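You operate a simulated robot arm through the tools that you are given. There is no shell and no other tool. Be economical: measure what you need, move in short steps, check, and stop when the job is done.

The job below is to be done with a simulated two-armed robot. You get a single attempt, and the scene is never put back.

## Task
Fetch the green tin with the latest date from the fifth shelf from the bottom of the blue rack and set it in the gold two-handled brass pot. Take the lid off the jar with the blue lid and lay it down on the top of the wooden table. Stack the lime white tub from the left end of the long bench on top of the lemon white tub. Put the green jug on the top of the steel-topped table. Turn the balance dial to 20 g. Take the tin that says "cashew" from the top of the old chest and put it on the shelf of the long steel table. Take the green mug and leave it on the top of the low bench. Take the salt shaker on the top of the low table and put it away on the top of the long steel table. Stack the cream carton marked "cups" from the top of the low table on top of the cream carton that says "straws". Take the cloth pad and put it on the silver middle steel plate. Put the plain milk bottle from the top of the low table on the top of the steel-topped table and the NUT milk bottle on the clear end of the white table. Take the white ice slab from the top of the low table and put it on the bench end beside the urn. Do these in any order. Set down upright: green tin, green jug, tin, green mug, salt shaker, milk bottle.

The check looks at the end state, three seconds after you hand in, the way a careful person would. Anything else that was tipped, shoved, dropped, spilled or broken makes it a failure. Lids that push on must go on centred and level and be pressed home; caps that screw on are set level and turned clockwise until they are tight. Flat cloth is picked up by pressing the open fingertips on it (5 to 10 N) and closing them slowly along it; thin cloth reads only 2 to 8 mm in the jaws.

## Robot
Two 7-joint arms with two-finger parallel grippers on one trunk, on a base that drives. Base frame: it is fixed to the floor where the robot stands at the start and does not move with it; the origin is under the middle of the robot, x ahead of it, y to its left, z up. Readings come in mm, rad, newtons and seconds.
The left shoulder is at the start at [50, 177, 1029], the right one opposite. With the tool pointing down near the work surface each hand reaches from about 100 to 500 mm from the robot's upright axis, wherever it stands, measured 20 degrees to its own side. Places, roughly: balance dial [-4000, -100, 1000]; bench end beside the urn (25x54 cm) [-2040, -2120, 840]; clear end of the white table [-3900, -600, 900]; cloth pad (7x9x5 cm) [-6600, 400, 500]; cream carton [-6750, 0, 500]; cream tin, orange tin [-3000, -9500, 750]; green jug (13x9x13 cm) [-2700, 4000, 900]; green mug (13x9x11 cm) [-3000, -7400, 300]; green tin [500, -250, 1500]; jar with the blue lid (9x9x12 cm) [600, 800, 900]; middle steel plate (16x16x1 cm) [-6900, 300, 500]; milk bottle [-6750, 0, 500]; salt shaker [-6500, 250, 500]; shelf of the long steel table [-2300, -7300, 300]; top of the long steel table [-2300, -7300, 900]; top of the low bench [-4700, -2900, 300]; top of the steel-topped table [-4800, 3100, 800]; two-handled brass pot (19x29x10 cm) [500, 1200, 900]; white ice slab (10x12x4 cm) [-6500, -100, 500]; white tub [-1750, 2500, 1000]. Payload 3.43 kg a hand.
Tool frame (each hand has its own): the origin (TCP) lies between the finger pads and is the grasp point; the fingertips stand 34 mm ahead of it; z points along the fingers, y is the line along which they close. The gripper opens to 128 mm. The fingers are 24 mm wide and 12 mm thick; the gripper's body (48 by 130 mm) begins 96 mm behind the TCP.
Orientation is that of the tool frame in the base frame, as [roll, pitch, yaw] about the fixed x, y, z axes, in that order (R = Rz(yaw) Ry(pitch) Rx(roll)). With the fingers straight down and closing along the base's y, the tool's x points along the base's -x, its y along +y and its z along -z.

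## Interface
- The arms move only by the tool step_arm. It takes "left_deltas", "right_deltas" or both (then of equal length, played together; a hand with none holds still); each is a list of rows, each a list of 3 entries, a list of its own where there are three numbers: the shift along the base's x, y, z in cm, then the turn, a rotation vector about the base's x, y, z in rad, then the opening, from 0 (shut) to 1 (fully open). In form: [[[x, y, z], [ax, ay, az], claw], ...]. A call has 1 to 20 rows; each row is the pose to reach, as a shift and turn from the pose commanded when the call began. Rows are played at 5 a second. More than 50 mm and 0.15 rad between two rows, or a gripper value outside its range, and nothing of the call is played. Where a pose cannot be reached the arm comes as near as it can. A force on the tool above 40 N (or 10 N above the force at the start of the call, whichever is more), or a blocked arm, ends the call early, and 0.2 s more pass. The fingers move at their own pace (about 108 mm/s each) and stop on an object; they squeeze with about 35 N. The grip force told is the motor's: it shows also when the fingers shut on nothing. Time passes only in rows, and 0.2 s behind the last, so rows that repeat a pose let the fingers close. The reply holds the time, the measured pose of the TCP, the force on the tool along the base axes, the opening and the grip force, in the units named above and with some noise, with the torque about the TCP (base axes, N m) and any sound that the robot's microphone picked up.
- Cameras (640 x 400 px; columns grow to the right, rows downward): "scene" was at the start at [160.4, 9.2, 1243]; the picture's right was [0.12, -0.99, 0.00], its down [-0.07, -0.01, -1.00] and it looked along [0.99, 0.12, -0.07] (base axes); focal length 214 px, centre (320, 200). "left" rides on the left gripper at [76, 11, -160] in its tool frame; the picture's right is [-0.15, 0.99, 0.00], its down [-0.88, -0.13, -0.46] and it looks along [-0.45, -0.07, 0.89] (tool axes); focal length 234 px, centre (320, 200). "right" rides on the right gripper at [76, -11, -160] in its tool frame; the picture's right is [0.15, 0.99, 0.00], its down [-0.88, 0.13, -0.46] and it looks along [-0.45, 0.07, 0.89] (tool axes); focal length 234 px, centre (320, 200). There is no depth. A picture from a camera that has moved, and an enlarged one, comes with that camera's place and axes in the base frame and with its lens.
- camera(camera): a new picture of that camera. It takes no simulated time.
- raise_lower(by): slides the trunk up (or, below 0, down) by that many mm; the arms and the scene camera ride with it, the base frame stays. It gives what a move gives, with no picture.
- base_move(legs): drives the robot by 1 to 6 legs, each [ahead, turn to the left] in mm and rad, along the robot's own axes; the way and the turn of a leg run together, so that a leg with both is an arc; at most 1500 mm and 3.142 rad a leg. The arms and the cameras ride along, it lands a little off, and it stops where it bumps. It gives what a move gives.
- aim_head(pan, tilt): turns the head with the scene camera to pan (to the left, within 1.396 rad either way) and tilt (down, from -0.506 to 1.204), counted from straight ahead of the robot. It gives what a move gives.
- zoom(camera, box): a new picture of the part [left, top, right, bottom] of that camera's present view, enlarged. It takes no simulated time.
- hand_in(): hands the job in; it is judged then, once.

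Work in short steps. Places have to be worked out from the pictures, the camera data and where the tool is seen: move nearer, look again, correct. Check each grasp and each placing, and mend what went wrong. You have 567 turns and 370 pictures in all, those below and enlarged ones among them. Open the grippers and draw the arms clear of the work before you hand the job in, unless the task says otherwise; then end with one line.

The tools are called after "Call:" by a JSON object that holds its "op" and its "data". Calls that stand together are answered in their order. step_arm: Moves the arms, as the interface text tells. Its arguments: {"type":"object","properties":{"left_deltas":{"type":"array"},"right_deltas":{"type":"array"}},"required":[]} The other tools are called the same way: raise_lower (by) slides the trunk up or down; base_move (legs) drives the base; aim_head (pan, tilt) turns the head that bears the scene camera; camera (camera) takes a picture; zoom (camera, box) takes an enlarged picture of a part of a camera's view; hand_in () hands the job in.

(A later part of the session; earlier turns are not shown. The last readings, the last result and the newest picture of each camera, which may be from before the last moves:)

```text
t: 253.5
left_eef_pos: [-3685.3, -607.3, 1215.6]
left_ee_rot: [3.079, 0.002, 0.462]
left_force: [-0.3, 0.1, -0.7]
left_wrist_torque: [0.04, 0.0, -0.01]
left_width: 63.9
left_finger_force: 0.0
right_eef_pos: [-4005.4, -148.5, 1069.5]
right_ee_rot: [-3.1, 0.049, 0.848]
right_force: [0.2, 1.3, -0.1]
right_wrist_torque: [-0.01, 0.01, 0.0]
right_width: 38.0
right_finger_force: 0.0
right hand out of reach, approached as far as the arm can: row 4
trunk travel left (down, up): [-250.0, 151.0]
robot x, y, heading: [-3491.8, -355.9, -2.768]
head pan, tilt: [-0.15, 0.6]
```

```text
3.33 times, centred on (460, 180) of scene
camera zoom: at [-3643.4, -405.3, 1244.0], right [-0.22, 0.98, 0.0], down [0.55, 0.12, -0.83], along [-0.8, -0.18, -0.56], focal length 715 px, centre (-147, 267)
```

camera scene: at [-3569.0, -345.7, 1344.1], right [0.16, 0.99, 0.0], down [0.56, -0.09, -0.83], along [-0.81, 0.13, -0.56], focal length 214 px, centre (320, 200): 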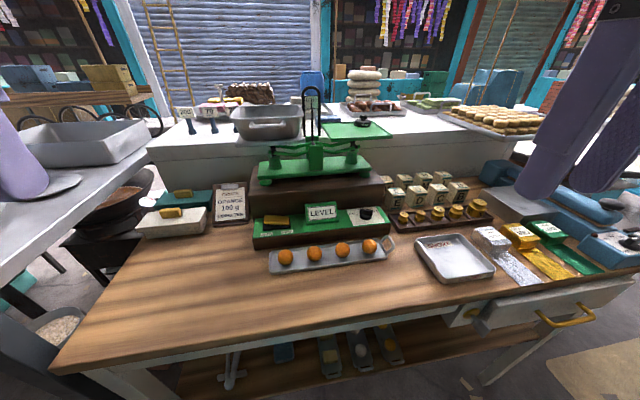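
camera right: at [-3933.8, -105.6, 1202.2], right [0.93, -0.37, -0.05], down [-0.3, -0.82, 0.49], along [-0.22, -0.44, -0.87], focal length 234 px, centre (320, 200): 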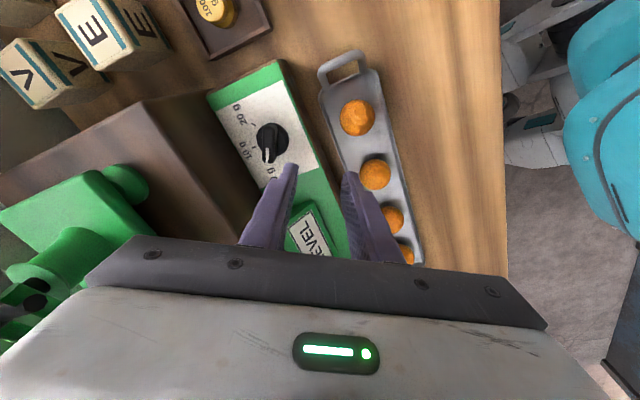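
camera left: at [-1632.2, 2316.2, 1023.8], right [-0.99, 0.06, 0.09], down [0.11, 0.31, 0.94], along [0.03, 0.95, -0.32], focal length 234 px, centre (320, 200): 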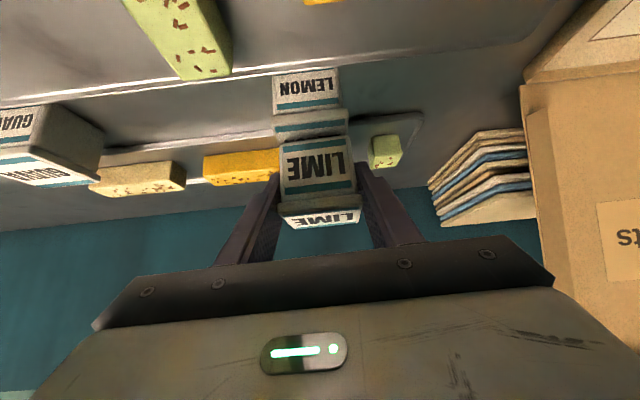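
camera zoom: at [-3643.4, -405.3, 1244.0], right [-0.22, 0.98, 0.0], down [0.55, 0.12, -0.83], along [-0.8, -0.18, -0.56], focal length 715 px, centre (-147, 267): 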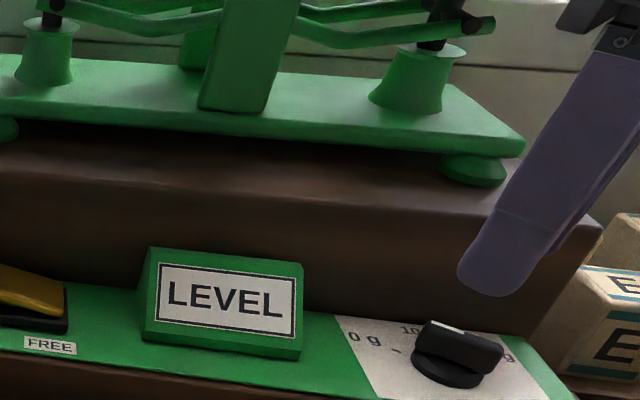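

The bar already lines up well with the fingers' gap. I descend to tip height ≈970 with a small sideways correction.

Call:
{"op": "step_arm", "data": {"right_deltas": [[[-0.2, 0.3, -2], [0, 0, 0], 0.3], [[-0.4, 0.6, -4], [0, 0, 0], 0.3], [[-0.4, 0.6, -5.5], [0, 0, 0], 0.3], [[-0.4, 0.6, -6.3], [0, 0, 0], 0.3]]}}

Call:
{"op": "camera", "data": {"camera": "right"}}

Call:
{"op": "zoom", "data": {"camera": "scene", "box": [400, 140, 560, 260]}}

```text
t: 254.5
left_eef_pos: [-3684.6, -606.3, 1216.2]
left_ee_rot: [3.078, 0.0, 0.461]
left_force: [0.0, 0.4, 0.3]
left_wrist_torque: [0.02, 0.03, 0.06]
left_width: 63.9
left_finger_force: 0.0
right_eef_pos: [-4011.6, -141.3, 1006.7]
right_ee_rot: [-3.102, 0.047, 0.848]
right_force: [-0.1, -0.6, 0.1]
right_wrist_torque: [-0.01, -0.02, 0.0]
right_width: 38.5
right_finger_force: 0.0
trunk travel left (down, up): [-250.0, 151.0]
robot x, y, heading: [-3491.4, -352.8, -2.768]
head pan, tilt: [-0.15, 0.6]
```

```text
262 pictures are left
camera right: at [-3960.4, -75.8, 1163.2], right [0.84, -0.55, -0.05], down [-0.46, -0.74, 0.49], along [-0.3, -0.39, -0.87], focal length 234 px, centre (320, 200)
```

right: 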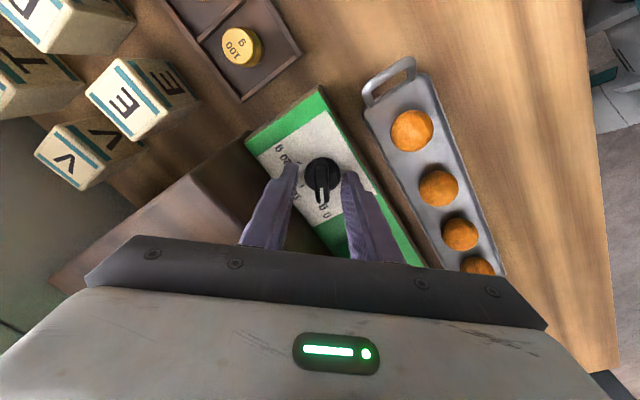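

```text
3.33 times, centred on (480, 200) of scene
camera zoom: at [-3643.5, -405.1, 1244.0], right [-0.22, 0.98, 0.0], down [0.55, 0.12, -0.83], along [-0.8, -0.18, -0.56], focal length 715 px, centre (-213, 200)
```

zoom: 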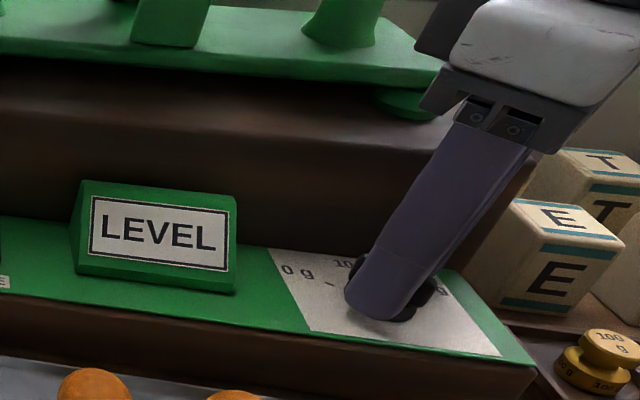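

The fingers straddle the knob. I lower 6 mm more and close.

Call:
{"op": "step_arm", "data": {"right_deltas": [[[0, 0, -0.6], [0, 0, 0], 0.3], [[0, 0, -0.6], [0, 0, 0], 0.15], [[0, 0, -0.6], [0, 0, 0], 0.05], [[0, 0, -0.6], [0, 0, 0], 0.0]]}}

Call:
{"op": "zoom", "data": {"camera": "right", "box": [240, 80, 420, 240]}}

```text
t: 255.5
left_eef_pos: [-3684.0, -607.8, 1216.6]
left_ee_rot: [3.08, 0.004, 0.46]
left_force: [-0.4, -0.3, -0.2]
left_wrist_torque: [-0.03, 0.01, -0.02]
left_width: 64.1
left_finger_force: 0.1
right_eef_pos: [-4009.1, -144.1, 1002.8]
right_ee_rot: [-3.101, 0.051, 0.849]
right_force: [7.8, -6.7, 7.0]
right_wrist_torque: [-0.44, -0.18, -0.01]
right_width: 30.5
right_finger_force: 45.3
trunk travel left (down, up): [-250.0, 151.0]
robot x, y, heading: [-3491.6, -356.0, -2.77]
head pan, tilt: [-0.15, 0.6]
```

```text
2.50 times, centred on (330, 160) of right
camera zoom: at [-3958.9, -77.5, 1158.3], right [0.84, -0.54, -0.05], down [-0.45, -0.74, 0.49], along [-0.3, -0.39, -0.87], focal length 585 px, centre (295, 300)
```

zoom: 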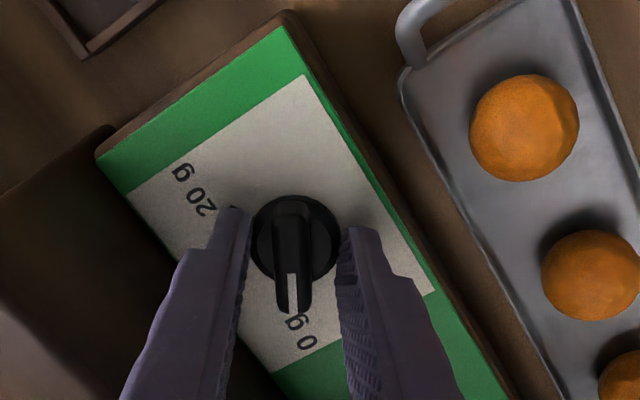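

The fingers closed on the round base, 30 mm wide. I reopen, raise 10 mm and close on the bar itself.

Call:
{"op": "step_arm", "data": {"right_deltas": [[[0, 0, 0], [0, 0, 0], 0.3], [[0, 0, 0.6], [0, 0, 0], 0.3], [[0, 0, 1.1], [0, 0, 0], 0.3], [[0, 0, 1.1], [0, 0, 0], 0.12], [[0, 0, 1.1], [0, 0, 0], 0.0], [[0, 0, 1.1], [0, 0, 0], 0.0]]}}

Call:
{"op": "zoom", "data": {"camera": "right", "box": [240, 80, 420, 240]}}

```text
t: 256.9
left_eef_pos: [-3684.4, -607.3, 1216.6]
left_ee_rot: [3.078, 0.0, 0.46]
left_force: [-0.2, 0.3, 1.3]
left_wrist_torque: [0.05, 0.01, 0.02]
left_width: 64.1
left_finger_force: 0.1
right_eef_pos: [-4009.8, -144.1, 1012.4]
right_ee_rot: [-3.104, 0.05, 0.851]
right_force: [2.1, -2.5, -0.5]
right_wrist_torque: [-0.27, -0.7, 0.0]
right_width: 12.3
right_finger_force: 44.5
trunk travel left (down, up): [-250.0, 151.0]
robot x, y, heading: [-3491.9, -359.5, -2.767]
head pan, tilt: [-0.15, 0.6]
```

```text
2.50 times, centred on (330, 160) of right
camera zoom: at [-3960.0, -77.7, 1168.6], right [0.84, -0.54, -0.05], down [-0.45, -0.74, 0.49], along [-0.3, -0.39, -0.87], focal length 585 px, centre (295, 300)
```

zoom: 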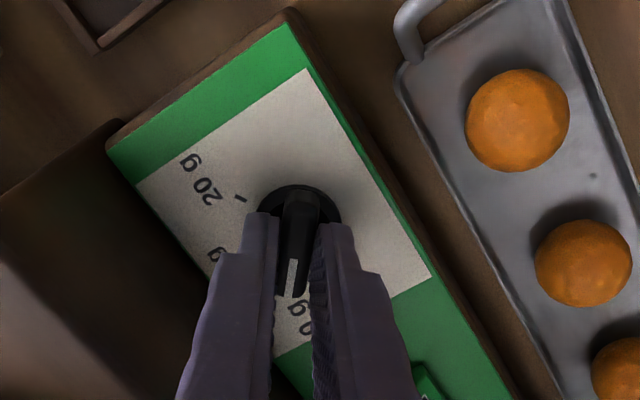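

The bar is gripped at 12 mm. I turn it clockwise in small steps about the dial's axis, stopping a little early to look.

Call:
{"op": "step_arm", "data": {"right_deltas": [[[0, 0, 0], [0, 0, -0.14], 0], [[0, 0, 0], [0, 0, -0.28], 0], [[0, 0, 0], [0, 0, -0.42], 0], [[0, 0, 0], [0, 0, -0.56], 0], [[0, 0, 0], [0, 0, -0.7], 0], [[0, 0, 0], [0, 0, -0.84], 0], [[0, 0, 0], [0, 0, -0.98], 0], [[0, 0, 0], [0, 0, -1.12], 0], [[0, 0, 0], [0, 0, -1.26], 0], [[0, 0, 0], [0, 0, -1.4], 0], [[0, 0, 0], [0, 0, -1.54], 0], [[0, 0, 0], [0, 0, -1.68], 0], [[0, 0, 0], [0, 0, -1.82], 0], [[0, 0, 0], [0, 0, -1.94], 0]]}}

Call:
{"op": "zoom", "data": {"camera": "right", "box": [220, 60, 440, 240]}}

```text
t: 259.9
left_eef_pos: [-3686.5, -606.1, 1215.1]
left_ee_rot: [3.078, -0.003, 0.46]
left_force: [-0.1, 0.3, 0.9]
left_wrist_torque: [0.02, -0.02, 0.03]
left_width: 64.1
left_finger_force: 0.1
right_eef_pos: [-4011.7, -144.8, 1012.4]
right_ee_rot: [-3.102, 0.048, -1.089]
right_force: [-8.4, -5.2, -14.8]
right_wrist_torque: [-0.42, 1.35, 1.64]
right_width: 12.6
right_finger_force: 45.2
trunk travel left (down, up): [-250.0, 151.0]
robot x, y, heading: [-3489.2, -355.9, -2.769]
head pan, tilt: [-0.15, 0.6]
```

```text
2.22 times, centred on (330, 150) of right
camera zoom: at [-3969.8, -216.0, 1168.7], right [-0.81, -0.59, -0.04], down [-0.53, 0.69, 0.49], along [-0.26, 0.42, -0.87], focal length 520 px, centre (298, 311)
```

zoom: 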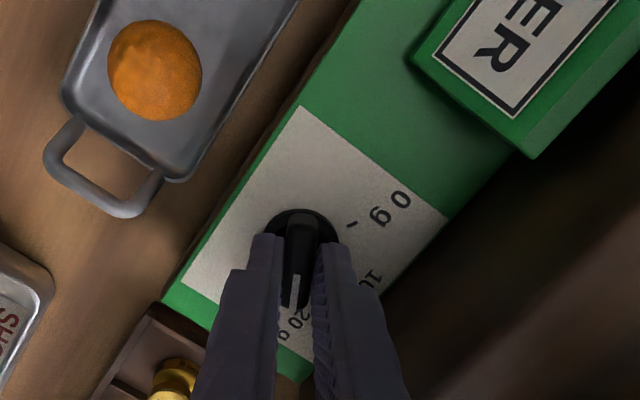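

The pointer points at "20 g" and torque has risen to 1.6 N m, as at a stop. I release, raise and look.

Call:
{"op": "step_arm", "data": {"right_deltas": [[[0, 0, 0], [0, 0, 0.03], 0.1], [[0, 0, 0], [0, 0, 0.03], 0.3], [[0, 0, 1], [0, 0, 0.03], 0.3], [[0, 0, 4], [0, 0, 0.03], 0.3], [[1, 0, 8], [0, 0, 0.03], 0.3], [[3, 0, 12], [0, 0, 0.03], 0.3]]}}

Call:
{"op": "zoom", "data": {"camera": "right", "box": [240, 100, 420, 220]}}

```text
t: 261.3
left_eef_pos: [-3684.5, -607.0, 1217.3]
left_ee_rot: [3.077, 0.002, 0.463]
left_force: [-0.1, 0.6, -0.1]
left_wrist_torque: [0.0, 0.05, 0.01]
left_width: 64.4
left_finger_force: 0.1
right_eef_pos: [-3979.5, -143.9, 1132.5]
right_ee_rot: [-3.102, 0.048, -1.062]
right_force: [0.1, -0.1, -0.2]
right_wrist_torque: [0.02, 0.01, -0.01]
right_width: 38.5
right_finger_force: 0.1
trunk travel left (down, up): [-250.0, 151.0]
robot x, y, heading: [-3491.8, -358.9, -2.768]
head pan, tilt: [-0.15, 0.6]
```

```text
3.33 times, centred on (330, 160) of right
camera zoom: at [-3935.6, -214.0, 1288.7], right [-0.79, -0.61, -0.05], down [-0.55, 0.68, 0.49], along [-0.27, 0.42, -0.87], focal length 781 px, centre (287, 333)
```

zoom: 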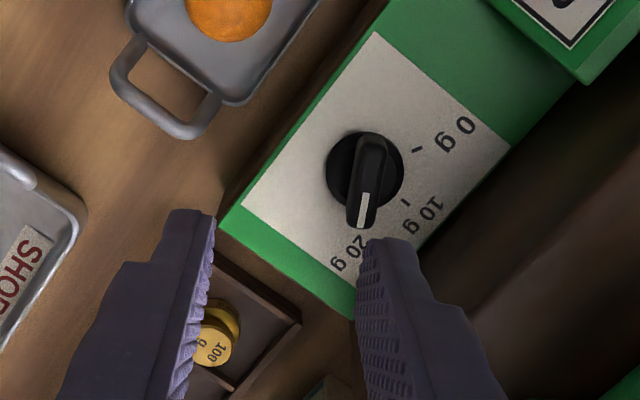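

I zoom harder to check the pointer against the 20 g tick.

Call:
{"op": "zoom", "data": {"camera": "right", "box": [310, 120, 400, 190]}}

Call:
{"op": "zoom", "data": {"camera": "scene", "box": [440, 185, 510, 235]}}

```text
5.71 times, centred on (355, 155) of right
camera zoom: at [-3935.6, -214.0, 1288.7], right [-0.79, -0.61, -0.05], down [-0.55, 0.68, 0.49], along [-0.27, 0.42, -0.87], focal length 1338 px, centre (120, 457)
```

zoom: 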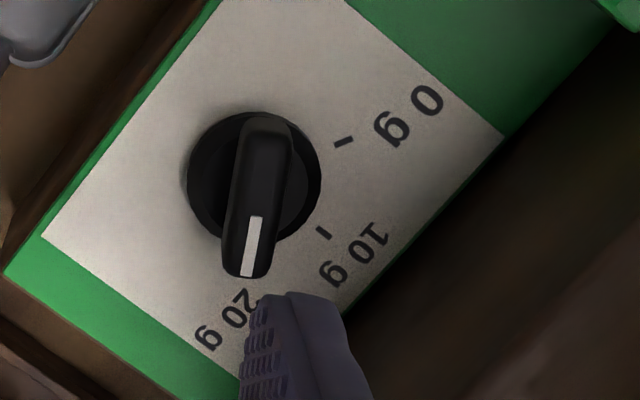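

```text
8.00 times, centred on (475, 210) of scene
camera zoom: at [-3642.6, -405.5, 1244.1], right [-0.22, 0.98, 0.0], down [0.55, 0.12, -0.83], along [-0.81, -0.18, -0.56], focal length 1716 px, centre (-920, 120)
```

zoom: 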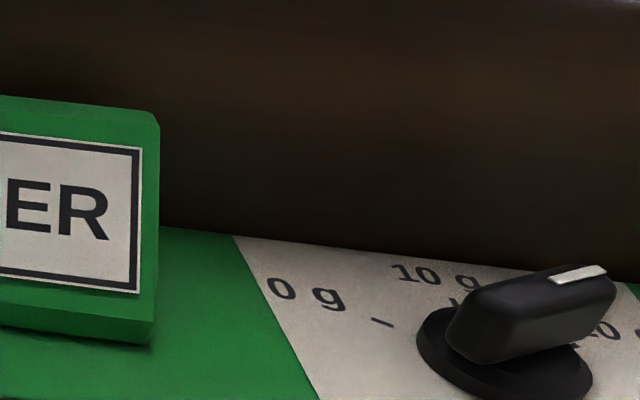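

The pointer seems about 5° short of the 20 g tick. I regrip the bar and turn a little farther.

Call:
{"op": "step_arm", "data": {"right_deltas": [[[-2, 0, -4], [0, 0, -0.03], 0.3], [[-3.1, 0, -8], [0, 0, -0.03], 0.3], [[-3.1, 0, -11], [0, 0, -0.03], 0.3], [[-3.1, 0, -12], [0, 0, -0.03], 0.3], [[-3.1, 0, -12], [0, 0, -0.03], 0.1], [[-3.1, 0, -12], [0, 0, -0.03], 0], [[-3.1, 0, -12], [0, 0, -0.03], 0], [[-3.1, 0, -12], [0, 0, -0.08], 0], [[-3.1, 0, -12], [0, 0, -0.13], 0], [[-3.1, 0, -12], [0, 0, -0.13], 0]]}}

Call:
{"op": "zoom", "data": {"camera": "right", "box": [240, 80, 420, 220]}}

```text
t: 263.5
left_eef_pos: [-3683.6, -607.7, 1216.0]
left_ee_rot: [3.081, 0.003, 0.462]
left_force: [-0.5, -0.6, -0.2]
left_wrist_torque: [0.03, 0.0, -0.01]
left_width: 63.9
left_finger_force: 0.0
right_eef_pos: [-4011.6, -145.5, 1014.0]
right_ee_rot: [-3.108, 0.056, -1.184]
right_force: [5.8, -7.2, -9.4]
right_wrist_torque: [4.08, 8.08, 3.49]
right_width: 14.9
right_finger_force: 45.2
trunk travel left (down, up): [-250.0, 151.0]
robot x, y, heading: [-3486.5, -360.3, -2.766]
head pan, tilt: [-0.15, 0.6]
```

```text
2.86 times, centred on (330, 150) of right
camera zoom: at [-3975.5, -221.0, 1169.6], right [-0.86, -0.51, -0.04], down [-0.46, 0.74, 0.5], along [-0.22, 0.45, -0.87], focal length 669 px, centre (291, 343)
```

zoom: 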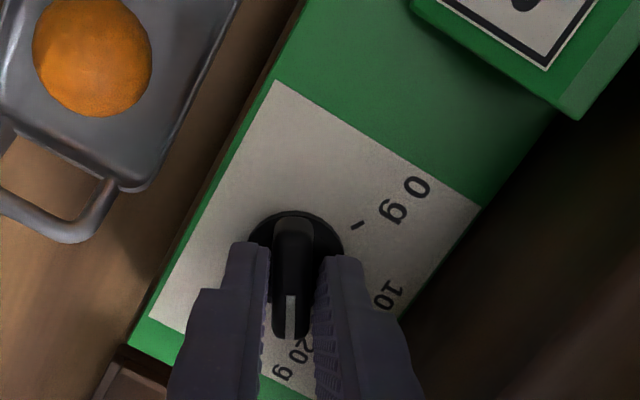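

Torque jumped and the bar stopped following, so the dial is at its end stop, the 20 g mark. I relax, release, raise and look once more.

Call:
{"op": "step_arm", "data": {"right_deltas": [[[0, 0, 0], [0, 0, 0.05], 0], [[0, 0, 0], [0, 0, 0.07], 0.15], [[0, 0, 0], [0, 0, 0.07], 0.3], [[0, 0, 2], [0, 0, 0.07], 0.3], [[0, 0, 6], [0, 0, 0.07], 0.3], [[2, 0, 10], [0, 0, 0.0], 0.3], [[3, -2, 13], [0, 0, -0.1], 0.3]]}}

Call:
{"op": "zoom", "data": {"camera": "right", "box": [280, 100, 400, 200]}}

Call:
{"op": "zoom", "data": {"camera": "scene", "box": [360, 120, 520, 240]}}

```text
t: 265.1
left_eef_pos: [-3684.5, -607.5, 1218.1]
left_ee_rot: [3.079, 0.001, 0.462]
left_force: [-0.7, 0.0, -0.3]
left_wrist_torque: [0.0, 0.02, 0.02]
left_width: 64.0
left_finger_force: 0.0
right_eef_pos: [-3977.0, -161.8, 1145.2]
right_ee_rot: [-3.101, 0.05, -1.292]
right_force: [0.1, 0.6, 0.2]
right_wrist_torque: [0.02, -0.02, 0.03]
right_width: 38.6
right_finger_force: 0.0
trunk travel left (down, up): [-250.0, 151.0]
robot x, y, heading: [-3492.7, -356.6, -2.766]
head pan, tilt: [-0.15, 0.6]
```

```text
4.00 times, centred on (340, 150) of right
camera zoom: at [-3950.5, -240.9, 1301.3], right [-0.91, -0.41, -0.05], down [-0.38, 0.78, 0.49], along [-0.17, 0.47, -0.87], focal length 937 px, centre (240, 400)
```

zoom: 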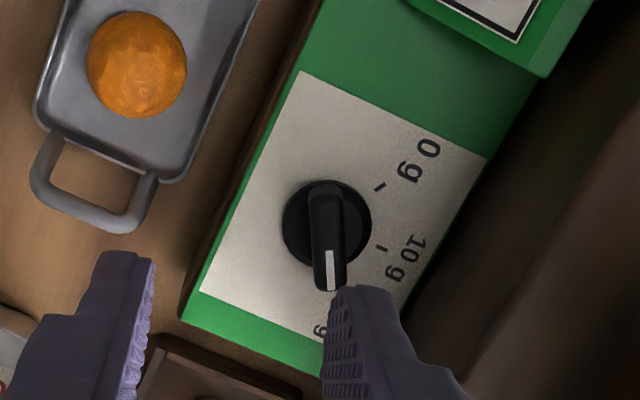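

```text
3.33 times, centred on (440, 180) of scene
camera zoom: at [-3643.1, -405.9, 1244.0], right [-0.22, 0.98, 0.0], down [0.55, 0.13, -0.83], along [-0.8, -0.18, -0.56], focal length 715 px, centre (-80, 267)
```

zoom: 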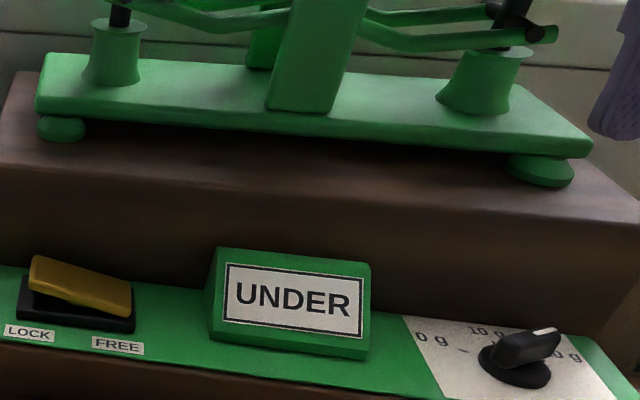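

The pointer now matches the 20 g tick within measurement error. I unwind the wrist and retract the hand.

Call:
{"op": "step_arm", "data": {"right_deltas": [[[2, 1, 1], [0, 0, 0.14], 0.3], [[4, 2, 2], [0, 0, 0.28], 0.3], [[6, 3, 3], [0, 0, 0.42], 0.3], [[8, 4, 3], [0, 0, 0.56], 0.3], [[10, 5, 3], [0, 0, 0.7], 0.3], [[12, 6, 3], [0, 0, 0.84], 0.3], [[14, 7, 3], [0, 0, 0.98], 0.3], [[16, 8, 3], [0, 0, 1.12], 0.3], [[18, 8, 3], [0, 0, 1.26], 0.3], [[18, 8, 3], [0, 0, 1.4], 0.3], [[18, 8, 3], [0, 0, 1.54], 0.3], [[18, 8, 3], [0, 0, 1.667], 0.3]]}}

Call:
{"op": "base_move", "data": {"legs": [[-300, 0], [0, -1.3]]}}

Call:
{"op": "aim_head", "data": {"pan": 0.0, "tilt": 0.2}}

Call:
{"op": "camera", "data": {"camera": "scene"}}

```text
t: 267.7
left_eef_pos: [-3684.2, -606.7, 1216.7]
left_ee_rot: [3.079, 0.002, 0.461]
left_force: [0.5, -0.4, 0.0]
left_wrist_torque: [0.0, 0.04, 0.04]
left_width: 64.2
left_finger_force: 0.0
right_eef_pos: [-3805.8, -172.0, 1130.0]
right_ee_rot: [-3.102, 0.048, 0.38]
right_force: [-0.1, 0.2, 0.5]
right_wrist_torque: [-0.01, 0.02, -0.02]
right_width: 38.6
right_finger_force: 0.0
right hand out of reach, approached as far as the arm can: row 3, 4, 5, 6, 7, 8, 9, 10, 11, 12
trunk travel left (down, up): [-250.0, 151.0]
robot x, y, heading: [-3488.1, -355.5, -2.769]
head pan, tilt: [-0.15, 0.6]
```

```text
t: 273.1
left_eef_pos: [-3499.2, -116.4, 1216.4]
left_ee_rot: [3.077, 0.001, -0.892]
left_force: [0.6, -0.2, 0.0]
left_wrist_torque: [0.0, -0.01, 0.02]
left_width: 64.2
left_finger_force: 0.0
right_eef_pos: [-3101.7, 96.3, 1129.6]
right_ee_rot: [-3.102, 0.049, -0.975]
right_force: [0.6, -0.4, -0.2]
right_wrist_torque: [-0.03, 0.0, -0.01]
right_width: 38.4
right_finger_force: 0.2
trunk travel left (down, up): [-250.0, 151.0]
robot x, y, heading: [-3215.7, -254.2, 2.17]
head pan, tilt: [-0.15, 0.6]
```

```text
t: 274.0
left_eef_pos: [-3499.5, -115.8, 1216.1]
left_ee_rot: [3.077, 0.003, -0.892]
left_force: [0.7, 0.3, -0.1]
left_wrist_torque: [0.01, -0.01, 0.02]
left_width: 63.7
left_finger_force: 0.0
right_eef_pos: [-3101.4, 95.8, 1129.9]
right_ee_rot: [-3.102, 0.048, -0.976]
right_force: [0.5, 0.2, -0.5]
right_wrist_torque: [0.0, -0.03, 0.02]
right_width: 38.6
right_finger_force: 0.0
trunk travel left (down, up): [-250.0, 151.0]
robot x, y, heading: [-3218.9, -254.8, 2.16]
head pan, tilt: [0.0, 0.201]
```

```text
251 pictures are left
camera scene: at [-3306.7, -117.1, 1280.7], right [0.83, 0.56, 0.0], down [0.11, -0.17, -0.98], along [-0.55, 0.81, -0.2], focal length 214 px, centre (320, 200)
```

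scene: 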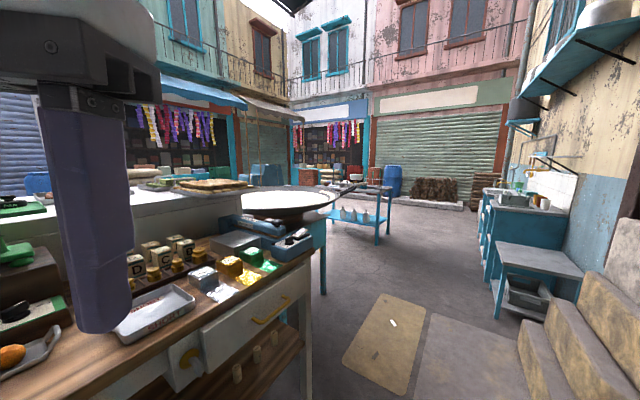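

The lane north is visible. A tan rectangle lies on the ground ahead; I zoom to see whether it is a loose board or just a patch.

Call:
{"op": "zoom", "data": {"camera": "scene", "box": [330, 270, 560, 400]}}

Call:
{"op": "zoom", "data": {"camera": "scene", "box": [320, 140, 560, 300]}}

```text
2.78 times, centred on (445, 335) of scene
camera zoom: at [-3306.7, -117.1, 1280.7], right [0.83, 0.56, 0.0], down [0.11, -0.17, -0.98], along [-0.55, 0.81, -0.2], focal length 597 px, centre (-28, -176)
```

zoom: 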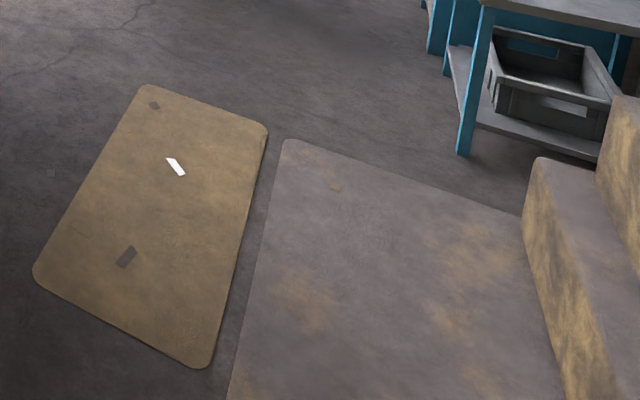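

```text
2.50 times, centred on (440, 220) of scene
camera zoom: at [-3306.7, -117.1, 1280.7], right [0.83, 0.56, 0.0], down [0.11, -0.17, -0.98], along [-0.55, 0.81, -0.2], focal length 536 px, centre (20, 150)
```

zoom: 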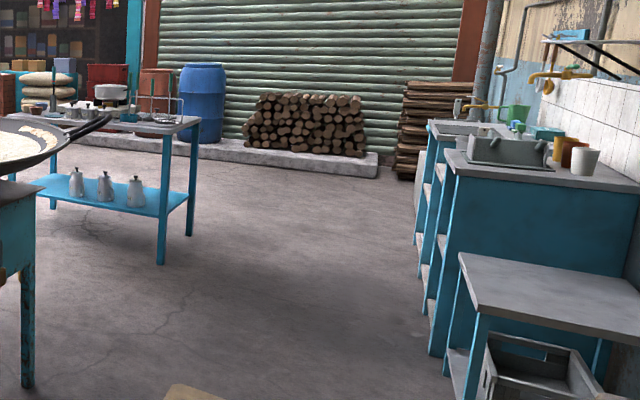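

Before choosing a path I check the robot's own footprint by looking steeply down.

Call:
{"op": "aim_head", "data": {"pan": 0.9, "tilt": 1.204}}

Call:
{"op": "camera", "data": {"camera": "scene"}}

```text
t: 275.2
left_eef_pos: [-3499.3, -117.4, 1216.8]
left_ee_rot: [3.08, 0.002, -0.892]
left_force: [0.5, 0.0, -0.2]
left_wrist_torque: [-0.02, -0.02, 0.01]
left_width: 63.9
left_finger_force: 0.1
right_eef_pos: [-3102.7, 95.5, 1130.5]
right_ee_rot: [-3.102, 0.048, -0.976]
right_force: [0.1, 0.3, 0.6]
right_wrist_torque: [-0.03, -0.03, 0.01]
right_width: 38.5
right_finger_force: 0.1
trunk travel left (down, up): [-250.0, 151.0]
robot x, y, heading: [-3218.7, -253.8, 2.161]
head pan, tilt: [0.901, 1.201]
```

```text
248 pictures are left
camera scene: at [-3310.5, -190.0, 1199.5], right [0.08, 1.0, 0.0], down [0.93, -0.07, -0.36], along [-0.36, 0.03, -0.93], focal length 214 px, centre (320, 200)
```

scene: 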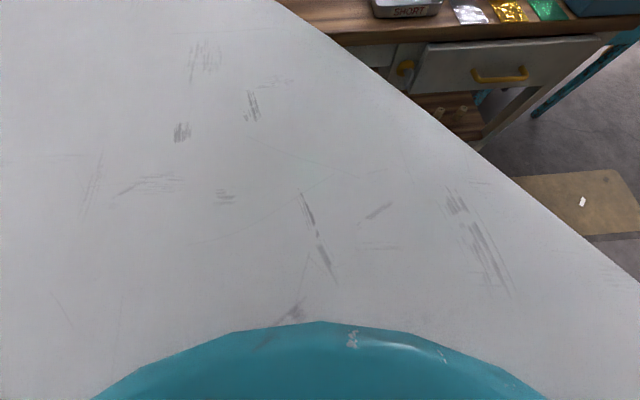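

My body blocks that view. I drive up closer to the mat and look at its thickness.

Call:
{"op": "base_move", "data": {"legs": [[0, -0.5], [600, 0], [0, 0.2]]}}

Call:
{"op": "aim_head", "data": {"pan": 0.2, "tilt": 0.6}}

Call:
{"op": "camera", "data": {"camera": "scene"}}

```text
t: 280.8
left_eef_pos: [-3493.3, 565.6, 1215.8]
left_ee_rot: [3.08, 0.003, -1.207]
left_force: [0.8, -0.2, 0.1]
left_wrist_torque: [0.0, 0.02, -0.04]
left_width: 64.2
left_finger_force: 0.2
right_eef_pos: [-3049.1, 645.5, 1130.4]
right_ee_rot: [-3.102, 0.048, -1.291]
right_force: [-0.5, 1.1, 0.2]
right_wrist_torque: [0.0, -0.02, -0.01]
right_width: 38.3
right_finger_force: 0.0
trunk travel left (down, up): [-250.0, 151.0]
robot x, y, heading: [-3261.9, 350.5, 1.848]
head pan, tilt: [0.901, 1.201]
```

```text
t: 281.9
left_eef_pos: [-3491.9, 570.7, 1219.2]
left_ee_rot: [3.098, 0.011, -1.189]
left_force: [1.1, 56.4, 44.9]
left_wrist_torque: [-5.23, -3.08, 3.86]
left_width: 63.9
left_finger_force: 0.1
right_eef_pos: [-3049.2, 645.3, 1130.6]
right_ee_rot: [-3.102, 0.049, -1.291]
right_force: [0.0, -0.2, 0.6]
right_wrist_torque: [0.01, 0.0, 0.03]
right_width: 38.6
right_finger_force: 0.0
trunk travel left (down, up): [-250.0, 151.0]
robot x, y, heading: [-3261.8, 349.1, 1.849]
head pan, tilt: [0.201, 0.6]
```

```text
247 pictures are left
camera scene: at [-3340.6, 458.5, 1213.3], right [0.6, 0.8, 0.0], down [0.66, -0.5, -0.56], along [-0.44, 0.34, -0.83], focal length 214 px, centre (320, 200)
```

scene: 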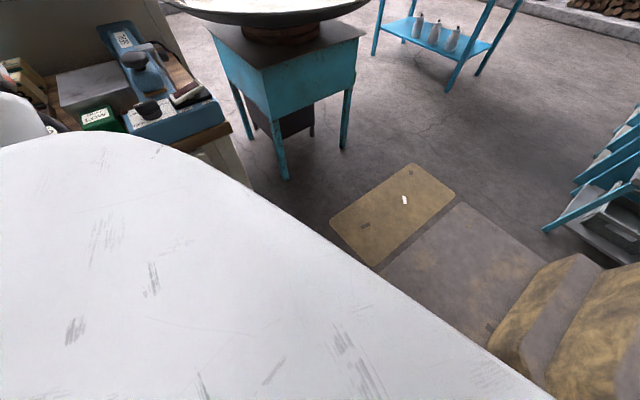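

The head is bumping the left forearm. I move the left arm outward and down, then re-aim.

Call:
{"op": "step_arm", "data": {"left_deltas": [[[-3, -1, -2], [0, 0, 0], 0.5], [[-6, -2, -4.5], [0, 0, 0], 0.5], [[-9.5, -3, -7], [0, 0, 0], 0.5], [[-12, -3.5, -10], [0, 0, 0], 0.5]]}}

Call:
{"op": "aim_head", "data": {"pan": 0.1, "tilt": 0.45}}

Call:
{"op": "camera", "data": {"camera": "scene"}}

```text
t: 282.9
left_eef_pos: [-3610.9, 531.4, 1117.5]
left_ee_rot: [3.078, 0.001, -1.208]
left_force: [-0.2, -0.8, -0.4]
left_wrist_torque: [0.0, -0.01, -0.01]
left_width: 63.9
left_finger_force: 0.1
right_eef_pos: [-3048.8, 645.9, 1130.3]
right_ee_rot: [-3.1, 0.048, -1.29]
right_force: [0.8, 0.7, -0.5]
right_wrist_torque: [-0.01, 0.0, -0.01]
right_width: 38.5
right_finger_force: 0.1
trunk travel left (down, up): [-250.0, 151.0]
robot x, y, heading: [-3264.3, 348.8, 1.852]
head pan, tilt: [0.201, 0.6]
```

```text
t: 283.6
left_eef_pos: [-3609.9, 531.6, 1118.7]
left_ee_rot: [3.078, 0.001, -1.206]
left_force: [-0.2, 0.9, -0.3]
left_wrist_torque: [-0.03, 0.01, -0.03]
left_width: 64.2
left_finger_force: 0.0
right_eef_pos: [-3048.3, 644.6, 1129.5]
right_ee_rot: [-3.101, 0.049, -1.292]
right_force: [-0.5, -0.6, -0.2]
right_wrist_torque: [0.01, 0.01, 0.0]
right_width: 38.6
right_finger_force: 0.1
trunk travel left (down, up): [-250.0, 151.0]
robot x, y, heading: [-3264.2, 346.7, 1.844]
head pan, tilt: [0.099, 0.45]
```

```text
246 pictures are left
camera scene: at [-3318.0, 501.3, 1257.5], right [0.93, 0.37, 0.0], down [0.16, -0.41, -0.9], along [-0.33, 0.84, -0.44], focal length 214 px, centre (320, 200)
```

scene: 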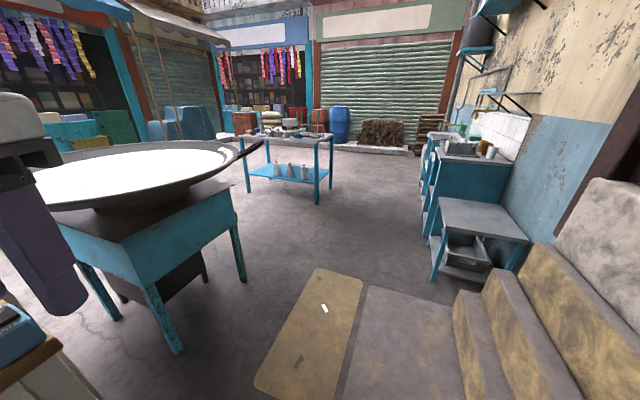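

The mat lies flat, and the corridor over it (x≈-3660) clears the white table corner, the wok stove and the platform. I drive along it in stages.

Call:
{"op": "base_move", "data": {"legs": [[0, 0.434], [333, 0], [0, -0.167], [350, 0], [0, -0.54], [300, 0]]}}

Call:
{"op": "camera", "data": {"camera": "scene"}}

```text
t: 292.7
left_eef_pos: [-3933.1, 1467.9, 1118.0]
left_ee_rot: [3.079, 0.0, -1.485]
left_force: [-0.5, 0.4, -0.5]
left_wrist_torque: [-0.03, 0.03, 0.01]
left_width: 63.9
left_finger_force: 0.0
right_eef_pos: [-3364.2, 1422.4, 1129.6]
right_ee_rot: [-3.101, 0.049, -1.569]
right_force: [0.1, -0.2, -1.0]
right_wrist_torque: [-0.01, -0.01, -0.01]
right_width: 38.5
right_finger_force: 0.0
trunk travel left (down, up): [-250.0, 151.0]
robot x, y, heading: [-3656.0, 1197.9, 1.564]
head pan, tilt: [0.099, 0.45]
```

```text
245 pictures are left
camera scene: at [-3662.2, 1359.0, 1257.5], right [1.0, 0.1, 0.0], down [0.04, -0.43, -0.9], along [-0.09, 0.9, -0.44], focal length 214 px, centre (320, 200)
```

scene: 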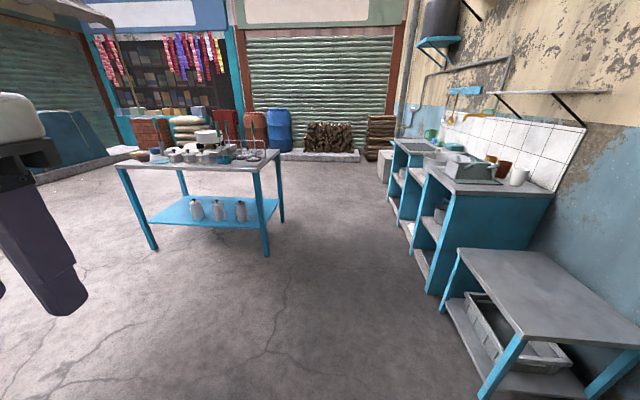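

The mat did not move and the lane is open. I continue north, past the steel-topped table, and face the sink units.

Call:
{"op": "base_move", "data": {"legs": [[1400, -0.06], [1050, 0.0], [0, -1.1]]}}

Call:
{"op": "aim_head", "data": {"pan": -0.2, "tilt": 0.35}}

Call:
{"op": "camera", "data": {"camera": "scene"}}

```text
t: 307.5
left_eef_pos: [-3448.0, 4037.4, 1117.5]
left_ee_rot: [3.08, 0.003, -2.596]
left_force: [-0.3, -0.1, 0.2]
left_wrist_torque: [0.0, -0.01, -0.03]
left_width: 64.1
left_finger_force: 0.0
right_eef_pos: [-3233.7, 3508.4, 1129.2]
right_ee_rot: [-3.102, 0.048, -2.68]
right_force: [0.1, -0.2, -0.6]
right_wrist_torque: [-0.01, 0.01, 0.0]
right_width: 38.7
right_finger_force: 0.1
trunk travel left (down, up): [-250.0, 151.0]
robot x, y, heading: [-3563.9, 3669.6, 0.455]
head pan, tilt: [0.099, 0.45]
```

```text
t: 308.3
left_eef_pos: [-3447.1, 4036.8, 1117.2]
left_ee_rot: [3.078, 0.003, -2.594]
left_force: [0.5, 0.8, 1.6]
left_wrist_torque: [-0.03, 0.03, 0.01]
left_width: 64.1
left_finger_force: 0.0
right_eef_pos: [-3234.3, 3507.9, 1130.6]
right_ee_rot: [-3.101, 0.05, -2.68]
right_force: [0.2, -0.9, 0.0]
right_wrist_torque: [-0.01, -0.01, -0.01]
right_width: 38.3
right_finger_force: 0.0
trunk travel left (down, up): [-250.0, 151.0]
robot x, y, heading: [-3563.1, 3665.3, 0.461]
head pan, tilt: [-0.201, 0.351]
```

```text
244 pictures are left
camera scene: at [-3411.6, 3720.3, 1266.8], right [0.26, -0.97, 0.0], down [-0.33, -0.09, -0.94], along [0.91, 0.24, -0.34], focal length 214 px, centre (320, 200)
```

scene: 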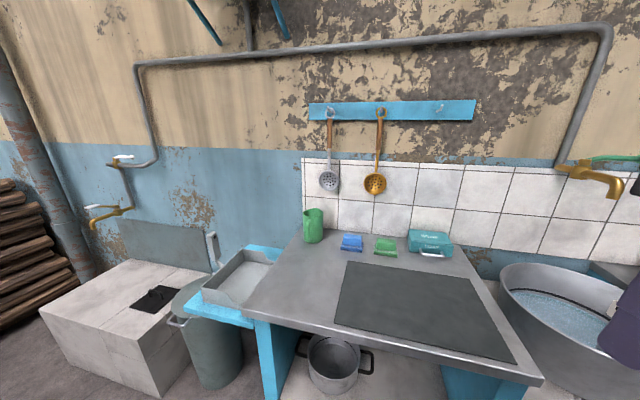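

The green jug stands at the back left of this counter, near (-2830,3897). I zoom to see its handle.

Call:
{"op": "zoom", "data": {"camera": "scene", "box": [270, 190, 390, 270]}}

```text
5.00 times, centred on (330, 230) of scene
camera zoom: at [-3411.6, 3720.3, 1266.8], right [0.26, -0.97, 0.0], down [-0.33, -0.09, -0.94], along [0.91, 0.24, -0.34], focal length 1072 px, centre (270, 50)
```

zoom: 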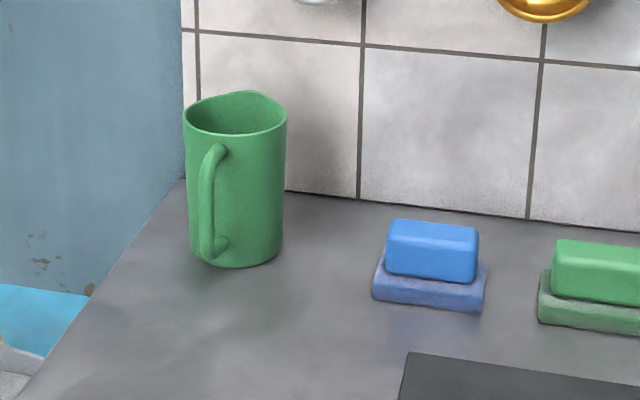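

The handle faces -x, toward me. I'll grip the jug's body from the front at 45° with the left hand, handle between the fingers. I position the base first.

Call:
{"op": "base_move", "data": {"legs": [[0, -0.21], [165, 0], [0, -0.25]]}}

Call:
{"op": "aim_head", "data": {"pan": 0.15, "tilt": 0.45}}

Call:
{"op": "camera", "data": {"camera": "scene"}}

```text
t: 311.4
left_eef_pos: [-3136.9, 3990.8, 1117.3]
left_ee_rot: [3.079, 0.002, -3.051]
left_force: [0.9, 0.2, 0.1]
left_wrist_torque: [0.03, -0.01, -0.02]
left_width: 64.0
left_finger_force: 0.1
right_eef_pos: [-3179.2, 3419.0, 1129.8]
right_ee_rot: [-3.101, 0.05, -3.135]
right_force: [0.2, 0.2, -0.3]
right_wrist_torque: [-0.01, -0.02, 0.02]
right_width: 38.2
right_finger_force: 0.1
trunk travel left (down, up): [-250.0, 151.0]
robot x, y, heading: [-3403.5, 3704.5, 0.003]
head pan, tilt: [-0.201, 0.351]
```

```text
t: 312.2
left_eef_pos: [-3136.6, 3989.2, 1116.9]
left_ee_rot: [3.079, 0.003, -3.052]
left_force: [-0.4, -0.2, 0.5]
left_wrist_torque: [0.0, 0.01, 0.0]
left_width: 64.1
left_finger_force: 0.0
right_eef_pos: [-3178.2, 3419.2, 1129.6]
right_ee_rot: [-3.101, 0.049, -3.134]
right_force: [-0.5, -0.1, -0.1]
right_wrist_torque: [0.02, 0.0, 0.0]
right_width: 38.3
right_finger_force: 0.0
trunk travel left (down, up): [-250.0, 151.0]
robot x, y, heading: [-3404.4, 3706.1, 0.003]
head pan, tilt: [0.15, 0.45]
```

```text
242 pictures are left
camera scene: at [-3244.0, 3719.7, 1257.6], right [0.15, -0.99, 0.0], down [-0.43, -0.07, -0.9], along [0.89, 0.14, -0.43], focal length 214 px, centre (320, 200)
```

scene: 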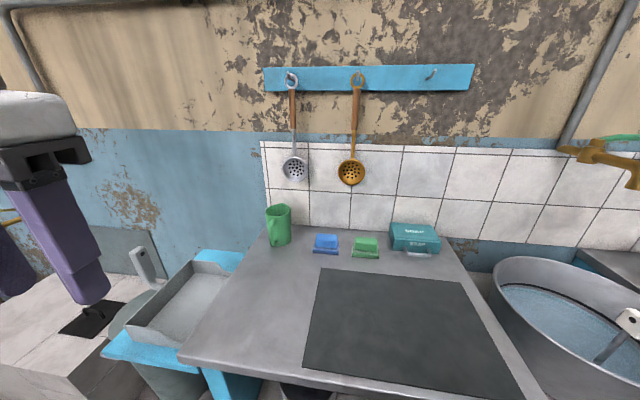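

A second view refines it: counter z≈820 with front edge x≈-3055, jug axis near (-2640,3950). I drive 70 mm nearer and bring the left hand, opened wide and pitched 45°, to an approach point.

Call:
{"op": "base_move", "data": {"legs": [[70, 0]]}}

Call:
{"op": "step_arm", "data": {"left_deltas": [[[4, 0, 0], [0, -0.13, 0], 0.8], [[8, 0, 0], [0, -0.26, 0], 1], [[12, -1, 0], [0, -0.39, 0], 1], [[16, -2, -1], [0, -0.52, 0], 1], [[20, -3, -3], [0, -0.65, -0.03], 1], [[24, -4, -5], [0, -0.78, -0.05], 1], [[28, -4, -8], [0, -0.78, -0.08], 1]]}}

Call:
{"op": "camera", "data": {"camera": "left"}}

Call:
{"op": "camera", "data": {"camera": "scene"}}

```text
t: 313.2
left_eef_pos: [-3067.5, 3989.5, 1118.5]
left_ee_rot: [3.079, 0.003, -3.054]
left_force: [0.0, 0.0, -0.4]
left_wrist_torque: [-0.03, 0.01, -0.01]
left_width: 64.1
left_finger_force: 0.0
right_eef_pos: [-3109.1, 3420.2, 1129.8]
right_ee_rot: [-3.102, 0.049, -3.134]
right_force: [0.1, 0.1, -1.0]
right_wrist_torque: [-0.03, 0.01, -0.03]
right_width: 38.5
right_finger_force: 0.1
trunk travel left (down, up): [-250.0, 151.0]
robot x, y, heading: [-3334.3, 3704.0, 0.005]
head pan, tilt: [0.15, 0.45]
```

```text
t: 314.8
left_eef_pos: [-2782.8, 3950.1, 1034.9]
left_ee_rot: [3.127, 0.781, -3.114]
left_force: [-0.3, 0.1, 0.1]
left_wrist_torque: [0.02, 0.01, 0.0]
left_width: 128.3
left_finger_force: 0.0
right_eef_pos: [-3109.2, 3418.7, 1130.3]
right_ee_rot: [-3.101, 0.049, -3.135]
right_force: [0.0, 0.1, -0.3]
right_wrist_torque: [-0.02, 0.01, 0.02]
right_width: 38.3
right_finger_force: 0.2
trunk travel left (down, up): [-250.0, 151.0]
robot x, y, heading: [-3335.9, 3705.8, 0.0]
head pan, tilt: [0.15, 0.45]
```

```text
241 pictures are left
camera left: at [-2949.8, 3953.2, 1095.0], right [0.07, 0.99, 0.11], down [0.31, -0.13, 0.94], along [0.95, -0.03, -0.31], focal length 234 px, centre (320, 200)
```

left: 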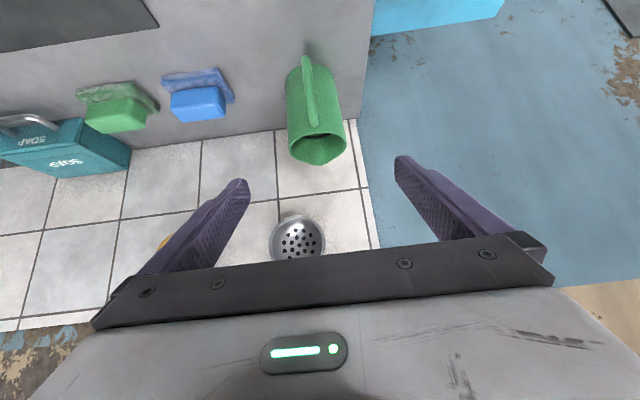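

```text
240 pictures are left
camera scene: at [-3174.0, 3720.2, 1257.4], right [0.15, -0.99, 0.0], down [-0.43, -0.07, -0.9], along [0.89, 0.14, -0.44], focal length 214 px, centre (320, 200)
```

scene: 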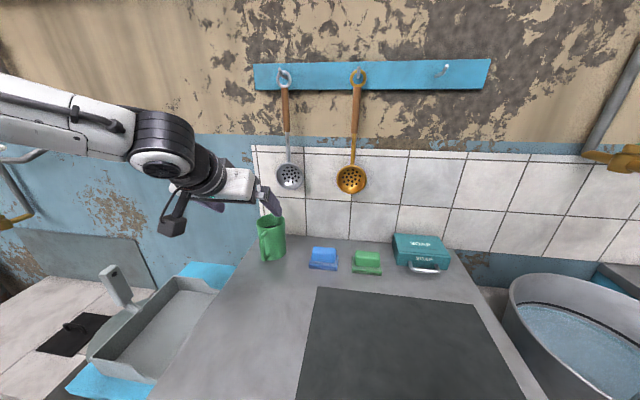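

The jug's rim centre is at (-2659,3951,920). I lower to the approach line, then slide in at 45°, with the handle between the fingers.

Call:
{"op": "step_arm", "data": {"left_deltas": [[[0, 0, -2.5], [0, 0, 0], 1], [[0, 0, -5], [0, 0, 0], 1], [[3, 0, -8], [0, 0, 0], 1], [[6, 0, -11], [0, 0, 0], 1]]}}

Call:
{"op": "camera", "data": {"camera": "left"}}

Call:
{"op": "zoom", "data": {"camera": "scene", "box": [180, 160, 340, 280]}}

```text
t: 315.8
left_eef_pos: [-2725.7, 3949.0, 925.3]
left_ee_rot: [3.127, 0.782, -3.116]
left_force: [0.0, -0.1, -0.2]
left_wrist_torque: [-0.01, 0.02, -0.04]
left_width: 128.2
left_finger_force: 0.1
right_eef_pos: [-3108.3, 3419.9, 1131.2]
right_ee_rot: [-3.1, 0.049, -3.134]
right_force: [-0.3, -0.1, 0.0]
right_wrist_torque: [0.01, 0.04, 0.0]
right_width: 38.4
right_finger_force: 0.0
trunk travel left (down, up): [-250.0, 151.0]
robot x, y, heading: [-3338.4, 3709.3, 0.008]
head pan, tilt: [0.15, 0.45]
```

```text
239 pictures are left
camera left: at [-2892.1, 3952.3, 986.0], right [0.07, 0.99, 0.11], down [0.31, -0.13, 0.94], along [0.95, -0.03, -0.31], focal length 234 px, centre (320, 200)
```

left: 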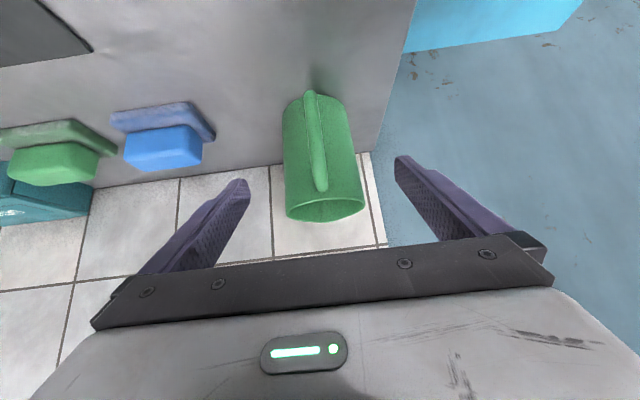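

```text
3.33 times, centred on (260, 220) of scene
camera zoom: at [-3174.2, 3720.3, 1257.5], right [0.15, -0.99, 0.0], down [-0.43, -0.07, -0.9], along [0.89, 0.14, -0.44], focal length 715 px, centre (520, 133)
```

zoom: 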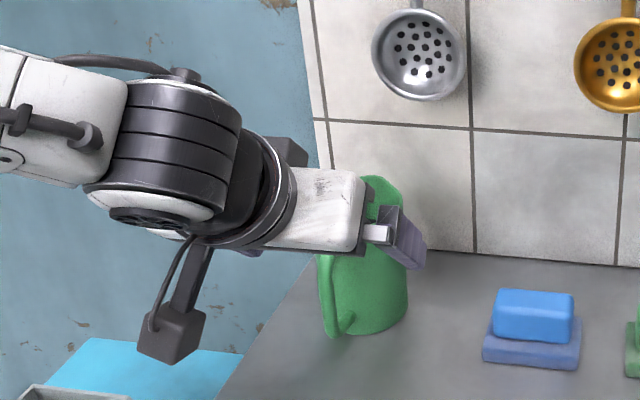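

Centred. I finish the slide-in and close.

Call:
{"op": "step_arm", "data": {"left_deltas": [[[2.7, 0, -2.5], [0, 0, 0], 1], [[5.2, 0, -4.8], [0, 0, 0], 1], [[5.2, 0, -4.8], [0, 0, 0], 0.85], [[5.2, 0, -4.8], [0, 0, 0], 0.7], [[5.2, 0, -4.8], [0, 0, 0], 0.55], [[5.2, 0, -4.8], [0, 0, 0], 0.45], [[5.2, 0, -4.8], [0, 0, 0], 0.45]]}}

Call:
{"op": "camera", "data": {"camera": "left"}}

```text
t: 317.4
left_eef_pos: [-2675.4, 3947.4, 878.9]
left_ee_rot: [3.127, 0.783, -3.114]
left_force: [0.9, -0.7, -0.5]
left_wrist_torque: [-0.04, 0.01, 0.01]
left_width: 80.2
left_finger_force: 35.4
right_eef_pos: [-3109.3, 3420.6, 1130.0]
right_ee_rot: [-3.101, 0.05, -3.134]
right_force: [0.1, 0.3, -0.8]
right_wrist_torque: [0.01, 0.0, 0.02]
right_width: 38.3
right_finger_force: 0.2
trunk travel left (down, up): [-250.0, 151.0]
robot x, y, heading: [-3338.2, 3706.0, 0.002]
head pan, tilt: [0.15, 0.45]
```

```text
237 pictures are left
camera left: at [-2841.4, 3950.5, 938.9], right [0.07, 0.99, 0.11], down [0.31, -0.13, 0.94], along [0.95, -0.03, -0.31], focal length 234 px, centre (320, 200)
```

left: 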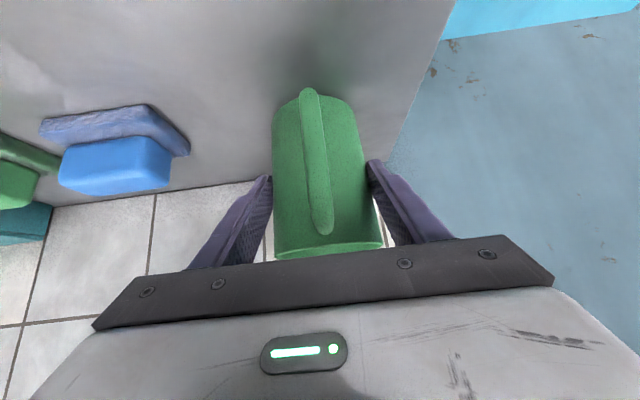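

Gripped at 80 mm. I lift and draw it back.

Call:
{"op": "step_arm", "data": {"left_deltas": [[[0, 0, 1], [0, 0, 0], 0.45], [[-1, 0, 4], [0, 0, 0], 0.45], [[-4, 0, 7], [0, 0, 0], 0.45], [[-8, 0, 10], [0, 0, 0], 0.45], [[-12, 0, 12], [0, 0, 0], 0.45], [[-16, 0, 14], [0, 0, 0], 0.45], [[-20, 0, 16], [0, 0, 0], 0.45]]}}

Call:
{"op": "camera", "data": {"camera": "scene"}}

```text
t: 319.0
left_eef_pos: [-2874.9, 3951.0, 1041.4]
left_ee_rot: [3.126, 0.783, -3.113]
left_force: [-0.5, 0.3, -0.4]
left_wrist_torque: [0.0, -0.01, 0.0]
left_width: 80.4
left_finger_force: 35.5
right_eef_pos: [-3110.9, 3420.7, 1130.3]
right_ee_rot: [-3.102, 0.051, -3.135]
right_force: [0.3, -0.8, -0.6]
right_wrist_torque: [-0.02, 0.01, 0.01]
right_width: 38.4
right_finger_force: 0.2
trunk travel left (down, up): [-250.0, 151.0]
robot x, y, heading: [-3335.2, 3709.9, -0.002]
head pan, tilt: [0.15, 0.45]
```

```text
236 pictures are left
camera scene: at [-3175.4, 3720.1, 1257.7], right [0.15, -0.99, 0.0], down [-0.43, -0.07, -0.9], along [0.89, 0.14, -0.43], focal length 214 px, centre (320, 200)
```

scene: 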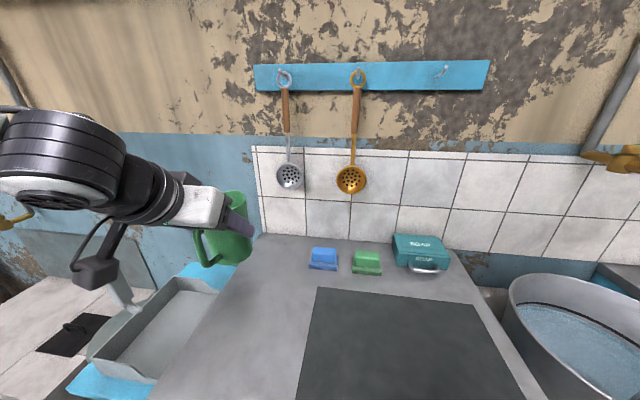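

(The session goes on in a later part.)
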